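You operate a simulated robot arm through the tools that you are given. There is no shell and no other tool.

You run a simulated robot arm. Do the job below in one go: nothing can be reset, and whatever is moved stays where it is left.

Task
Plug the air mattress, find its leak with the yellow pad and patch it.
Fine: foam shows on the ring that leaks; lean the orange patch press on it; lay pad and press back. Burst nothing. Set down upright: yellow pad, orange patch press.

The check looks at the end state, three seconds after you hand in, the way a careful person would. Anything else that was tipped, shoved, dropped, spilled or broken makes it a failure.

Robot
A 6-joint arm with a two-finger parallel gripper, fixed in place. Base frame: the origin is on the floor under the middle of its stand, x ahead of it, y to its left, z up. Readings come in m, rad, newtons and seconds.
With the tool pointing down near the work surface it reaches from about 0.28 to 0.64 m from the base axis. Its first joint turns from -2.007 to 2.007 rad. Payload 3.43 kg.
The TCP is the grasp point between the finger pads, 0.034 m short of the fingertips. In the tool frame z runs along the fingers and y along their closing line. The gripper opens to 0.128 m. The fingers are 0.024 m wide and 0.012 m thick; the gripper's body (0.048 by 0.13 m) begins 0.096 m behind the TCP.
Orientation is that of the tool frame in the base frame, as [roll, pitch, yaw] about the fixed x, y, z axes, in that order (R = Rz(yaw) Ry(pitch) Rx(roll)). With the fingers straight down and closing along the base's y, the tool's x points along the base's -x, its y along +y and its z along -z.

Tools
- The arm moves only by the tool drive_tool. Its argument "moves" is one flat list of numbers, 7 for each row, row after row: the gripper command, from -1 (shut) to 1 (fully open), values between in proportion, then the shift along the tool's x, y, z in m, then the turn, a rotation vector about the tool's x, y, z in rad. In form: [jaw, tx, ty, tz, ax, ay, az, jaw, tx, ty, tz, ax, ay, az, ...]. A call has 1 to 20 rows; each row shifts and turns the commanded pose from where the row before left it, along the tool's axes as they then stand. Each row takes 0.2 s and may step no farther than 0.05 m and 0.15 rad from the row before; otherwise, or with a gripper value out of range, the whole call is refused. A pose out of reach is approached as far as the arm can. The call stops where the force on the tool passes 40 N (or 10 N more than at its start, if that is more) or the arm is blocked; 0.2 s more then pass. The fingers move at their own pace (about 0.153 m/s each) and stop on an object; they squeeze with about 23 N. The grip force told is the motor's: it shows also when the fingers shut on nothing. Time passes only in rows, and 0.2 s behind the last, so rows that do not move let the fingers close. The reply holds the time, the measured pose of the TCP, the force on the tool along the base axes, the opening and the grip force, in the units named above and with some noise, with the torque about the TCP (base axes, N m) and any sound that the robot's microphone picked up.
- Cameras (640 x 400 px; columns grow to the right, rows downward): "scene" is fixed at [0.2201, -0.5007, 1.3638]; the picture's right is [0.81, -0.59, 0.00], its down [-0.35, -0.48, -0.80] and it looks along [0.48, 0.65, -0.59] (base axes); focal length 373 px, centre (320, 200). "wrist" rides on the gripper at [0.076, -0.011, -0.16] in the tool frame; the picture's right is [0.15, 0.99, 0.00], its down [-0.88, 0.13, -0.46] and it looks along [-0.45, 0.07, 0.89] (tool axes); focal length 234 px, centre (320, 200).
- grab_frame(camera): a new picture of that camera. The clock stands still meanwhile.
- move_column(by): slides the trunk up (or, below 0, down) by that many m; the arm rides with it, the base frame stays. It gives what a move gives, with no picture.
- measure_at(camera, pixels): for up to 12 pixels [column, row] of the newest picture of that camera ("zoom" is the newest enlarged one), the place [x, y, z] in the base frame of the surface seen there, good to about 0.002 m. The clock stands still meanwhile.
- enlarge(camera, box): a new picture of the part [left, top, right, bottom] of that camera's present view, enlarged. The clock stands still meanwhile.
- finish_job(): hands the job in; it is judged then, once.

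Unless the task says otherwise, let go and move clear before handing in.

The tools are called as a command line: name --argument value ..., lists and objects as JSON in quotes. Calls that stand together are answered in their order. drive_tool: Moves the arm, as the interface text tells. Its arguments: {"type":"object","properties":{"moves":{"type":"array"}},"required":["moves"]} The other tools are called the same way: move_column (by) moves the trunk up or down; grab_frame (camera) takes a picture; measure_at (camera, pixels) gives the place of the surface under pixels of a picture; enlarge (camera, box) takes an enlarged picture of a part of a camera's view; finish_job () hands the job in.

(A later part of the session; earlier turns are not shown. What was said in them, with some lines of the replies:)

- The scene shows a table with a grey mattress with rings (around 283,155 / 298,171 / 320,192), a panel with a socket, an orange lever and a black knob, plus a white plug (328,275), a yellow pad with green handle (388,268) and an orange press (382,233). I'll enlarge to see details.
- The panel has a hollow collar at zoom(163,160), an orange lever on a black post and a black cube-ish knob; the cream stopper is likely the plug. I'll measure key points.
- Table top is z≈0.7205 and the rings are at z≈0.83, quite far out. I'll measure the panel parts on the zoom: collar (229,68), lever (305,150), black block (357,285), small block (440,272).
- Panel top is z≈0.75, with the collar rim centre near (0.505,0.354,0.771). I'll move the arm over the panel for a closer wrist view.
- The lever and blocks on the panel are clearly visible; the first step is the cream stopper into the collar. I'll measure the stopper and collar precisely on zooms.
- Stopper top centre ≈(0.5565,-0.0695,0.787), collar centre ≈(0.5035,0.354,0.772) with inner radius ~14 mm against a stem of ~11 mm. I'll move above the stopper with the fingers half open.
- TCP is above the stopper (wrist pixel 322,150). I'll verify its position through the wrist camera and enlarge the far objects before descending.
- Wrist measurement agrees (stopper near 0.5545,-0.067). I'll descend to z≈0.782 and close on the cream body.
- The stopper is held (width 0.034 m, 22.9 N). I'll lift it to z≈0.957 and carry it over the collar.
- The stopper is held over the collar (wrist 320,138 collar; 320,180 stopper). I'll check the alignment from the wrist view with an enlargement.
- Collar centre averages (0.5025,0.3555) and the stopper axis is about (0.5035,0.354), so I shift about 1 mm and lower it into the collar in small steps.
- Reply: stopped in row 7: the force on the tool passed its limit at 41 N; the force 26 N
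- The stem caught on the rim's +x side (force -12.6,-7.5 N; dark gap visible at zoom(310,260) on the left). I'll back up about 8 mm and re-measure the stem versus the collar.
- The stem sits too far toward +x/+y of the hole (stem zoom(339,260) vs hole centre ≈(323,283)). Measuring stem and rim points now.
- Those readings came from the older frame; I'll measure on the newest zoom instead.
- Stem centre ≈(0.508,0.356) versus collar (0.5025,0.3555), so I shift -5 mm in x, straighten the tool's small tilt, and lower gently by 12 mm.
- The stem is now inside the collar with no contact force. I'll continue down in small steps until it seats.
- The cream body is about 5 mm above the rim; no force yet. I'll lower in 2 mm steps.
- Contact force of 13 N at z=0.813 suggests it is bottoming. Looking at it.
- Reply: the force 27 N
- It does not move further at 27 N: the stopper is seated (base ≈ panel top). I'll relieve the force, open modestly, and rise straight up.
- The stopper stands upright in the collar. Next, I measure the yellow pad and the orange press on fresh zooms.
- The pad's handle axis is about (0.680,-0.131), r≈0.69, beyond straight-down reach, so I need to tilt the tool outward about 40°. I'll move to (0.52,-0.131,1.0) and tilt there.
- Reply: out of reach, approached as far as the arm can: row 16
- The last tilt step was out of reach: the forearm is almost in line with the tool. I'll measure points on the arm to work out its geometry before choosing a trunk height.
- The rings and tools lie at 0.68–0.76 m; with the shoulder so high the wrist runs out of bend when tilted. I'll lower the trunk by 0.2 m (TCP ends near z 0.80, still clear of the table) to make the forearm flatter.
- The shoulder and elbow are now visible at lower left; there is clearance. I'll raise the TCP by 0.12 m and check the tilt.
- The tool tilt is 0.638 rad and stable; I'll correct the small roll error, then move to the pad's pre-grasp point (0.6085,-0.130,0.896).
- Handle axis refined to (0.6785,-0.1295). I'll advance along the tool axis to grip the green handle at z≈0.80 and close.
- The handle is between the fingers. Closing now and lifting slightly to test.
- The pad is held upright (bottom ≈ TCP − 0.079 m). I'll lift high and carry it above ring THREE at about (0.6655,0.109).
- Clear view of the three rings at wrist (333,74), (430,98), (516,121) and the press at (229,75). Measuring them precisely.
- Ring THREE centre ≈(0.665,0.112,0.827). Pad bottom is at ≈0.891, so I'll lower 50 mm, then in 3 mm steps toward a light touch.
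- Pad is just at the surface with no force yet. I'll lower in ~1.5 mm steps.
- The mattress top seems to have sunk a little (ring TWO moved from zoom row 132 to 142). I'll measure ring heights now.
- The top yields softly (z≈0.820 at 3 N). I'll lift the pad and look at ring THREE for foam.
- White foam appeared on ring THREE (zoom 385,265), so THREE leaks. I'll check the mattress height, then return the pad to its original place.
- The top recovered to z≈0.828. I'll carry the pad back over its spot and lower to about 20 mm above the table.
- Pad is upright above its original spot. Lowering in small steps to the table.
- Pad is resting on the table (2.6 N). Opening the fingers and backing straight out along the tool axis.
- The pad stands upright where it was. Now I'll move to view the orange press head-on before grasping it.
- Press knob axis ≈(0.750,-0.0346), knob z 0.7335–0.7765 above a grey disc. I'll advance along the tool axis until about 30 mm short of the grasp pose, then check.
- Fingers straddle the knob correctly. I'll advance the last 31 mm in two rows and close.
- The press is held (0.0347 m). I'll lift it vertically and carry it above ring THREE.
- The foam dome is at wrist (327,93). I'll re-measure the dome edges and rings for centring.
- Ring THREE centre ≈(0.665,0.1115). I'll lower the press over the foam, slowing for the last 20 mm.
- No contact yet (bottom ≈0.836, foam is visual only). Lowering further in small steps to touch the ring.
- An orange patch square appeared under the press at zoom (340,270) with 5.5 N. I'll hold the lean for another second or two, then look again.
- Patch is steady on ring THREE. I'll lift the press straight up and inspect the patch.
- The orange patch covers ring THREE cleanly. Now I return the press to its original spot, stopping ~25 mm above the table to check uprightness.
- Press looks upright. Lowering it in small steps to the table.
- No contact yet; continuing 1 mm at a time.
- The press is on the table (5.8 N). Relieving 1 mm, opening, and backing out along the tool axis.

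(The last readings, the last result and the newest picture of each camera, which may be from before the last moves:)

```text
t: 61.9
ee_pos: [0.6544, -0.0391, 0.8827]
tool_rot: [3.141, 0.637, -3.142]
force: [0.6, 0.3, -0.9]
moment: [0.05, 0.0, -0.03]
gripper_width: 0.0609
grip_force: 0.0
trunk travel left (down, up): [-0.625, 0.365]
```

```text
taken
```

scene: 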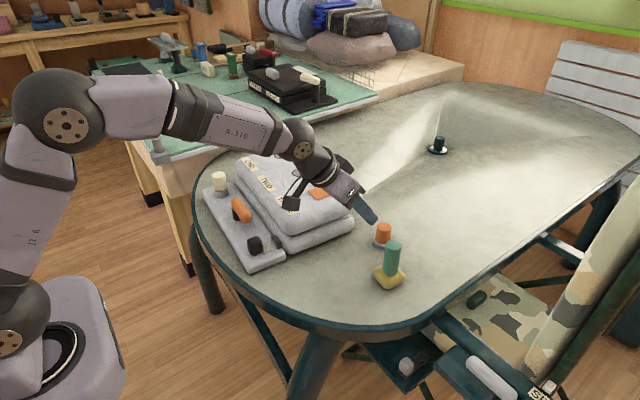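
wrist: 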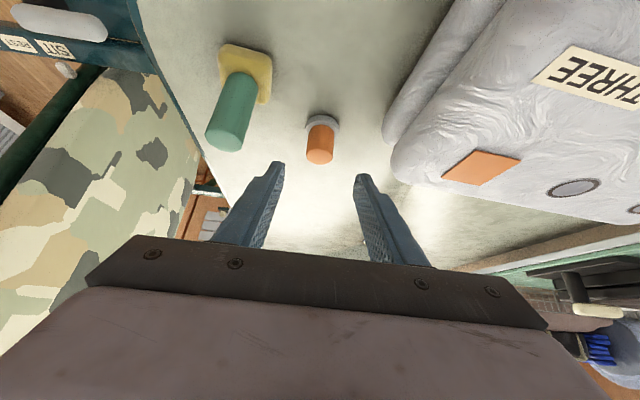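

Press and pad stand upright, patch is on THREE. I'll raise and retract the arm clear, then inspect everything including the stopper.

drive_tool --moves '[-0.05, -0.0208, 0, -0.0281, 0, 0, 0, -0.05, -0.0208, 0, -0.0281, 0, 0, 0, -0.05, -0.0208, 0, -0.0281, 0, 0, 0, -0.05, 0.0321, -0.01, -0.0238, 0, 0, 0, -0.05, 0.0321, -0.01, -0.0238, 0, 0, 0, -0.05, 0.0321, -0.01, -0.0238, 0, 0, 0, -0.05, 0.0321, -0.01, -0.0238, 0, 0, 0, -0.05, 0, 0, 0, 0, 0, 0]'

grab_frame --camera "scene"

enlarge --camera "scene" --box '[340, 200, 430, 300]'

enlarge --camera "scene" --box '[195, 130, 355, 275]'

enlarge --camera "scene" --box '[200, 160, 240, 205]'

```text
t: 63.7
ee_pos: [0.4946, -0.0762, 0.9874]
tool_rot: [3.141, 0.637, -3.141]
force: [-0.2, 0.0, -0.4]
moment: [0.02, 0.0, 0.02]
gripper_width: 0.0608
grip_force: 0.1
trunk travel left (down, up): [-0.625, 0.365]
```

```text
taken
```

scene: 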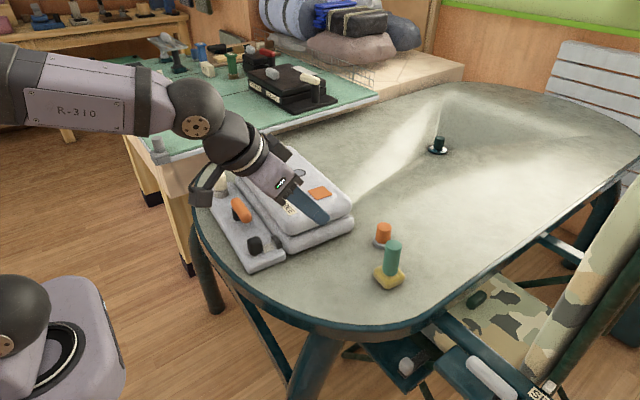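

```text
4.00 times, centred on (385, 250) of scene
```

zoom: 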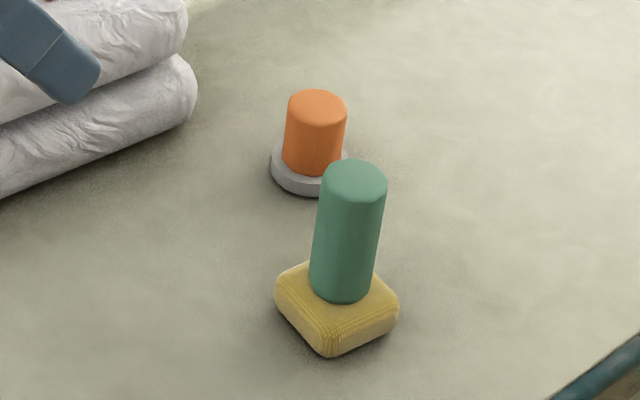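

```text
2.76 times, centred on (275, 202) of scene
```

zoom: 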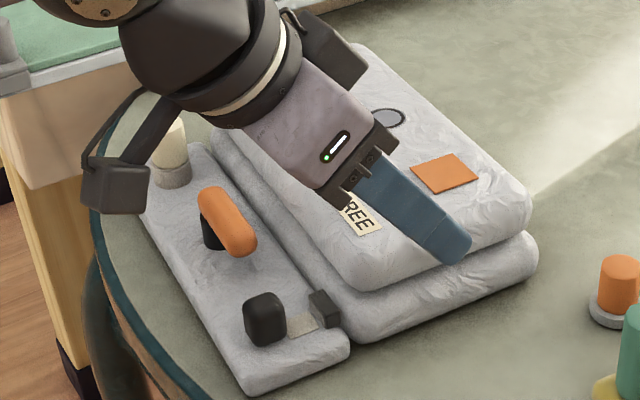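

```text
8.89 times, centred on (220, 182) of scene
```

zoom: 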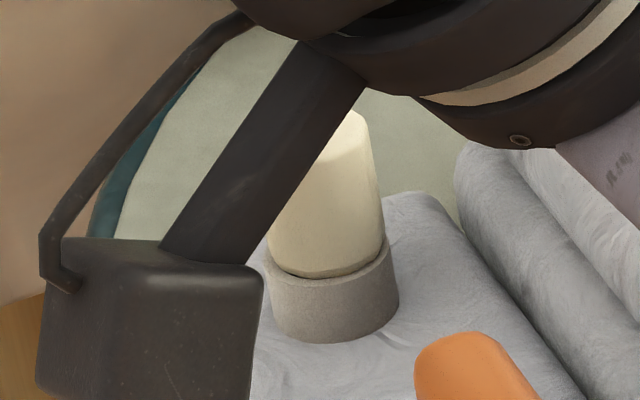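

Everything looks right; the stopper's body is down on the collar rim. I'll move the arm further clear for an unobstructed final check.

drive_tool --moves '[-0.05, -0.0149, -0.04, -0.0201, 0, 0, 0, -0.05, -0.0149, -0.04, -0.0201, 0, 0, 0, -0.05, -0.0149, -0.04, -0.0201, 0, 0, 0, -0.05, -0.0149, -0.04, -0.0201, 0, 0, 0, -0.05, 0, 0, 0, 0, 0, 0]'

enlarge --camera "scene" --box '[195, 130, 355, 275]'

grab_frame --camera "scene"

```text
t: 64.9
ee_pos: [0.4946, -0.2366, 1.0889]
tool_rot: [-3.139, 0.637, -3.14]
force: [0.5, 0.3, 0.6]
moment: [0.03, -0.01, 0.03]
gripper_width: 0.0608
grip_force: 0.1
trunk travel left (down, up): [-0.625, 0.365]
```

```text
2.76 times, centred on (275, 202) of scene
```

zoom: 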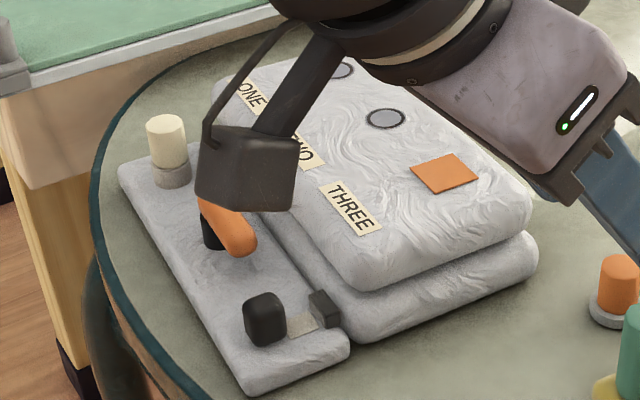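

```text
taken
```

scene: 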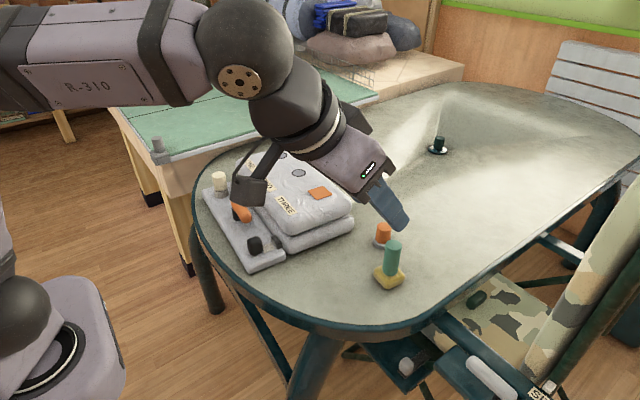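

The stopper sits in the collar at zoom (168,150), the orange patch covers ring THREE at zoom (443,173), and the pad (388,265) and press (383,233) stand upright where they began. The arm is clear and holds nothing, so I'm handing in.

finish_job

```text
The job is handed in.
```

The air mattress is plugged, its leak is found and patched, and I've handed the job in. The tool only confirmed receipt, so I don't have the check's result.

- **Plug:** the cream stopper is in the collar on the panel. On the first try its stem caught on the rim (41 N). I re-centred it, and it then went down until it wouldn't move further at 27 N.
- **Leak:** pressing the yellow pad on ring THREE brought up white foam. I didn't test rings ONE and TWO, since THREE foamed straight away.
- **Patch:** I leaned the orange press on ring THREE at about 5 N for roughly two seconds. An orange patch now covers the ring, and nothing burst.
- **Pad and press:** both stand upright, back where they started to within a few millimetres.

I didn't touch the orange lever or the black blocks on the panel. The trunk is 0.2 m lower than at the start, because I needed the extra reach. The gripper is empty and clear of everything.
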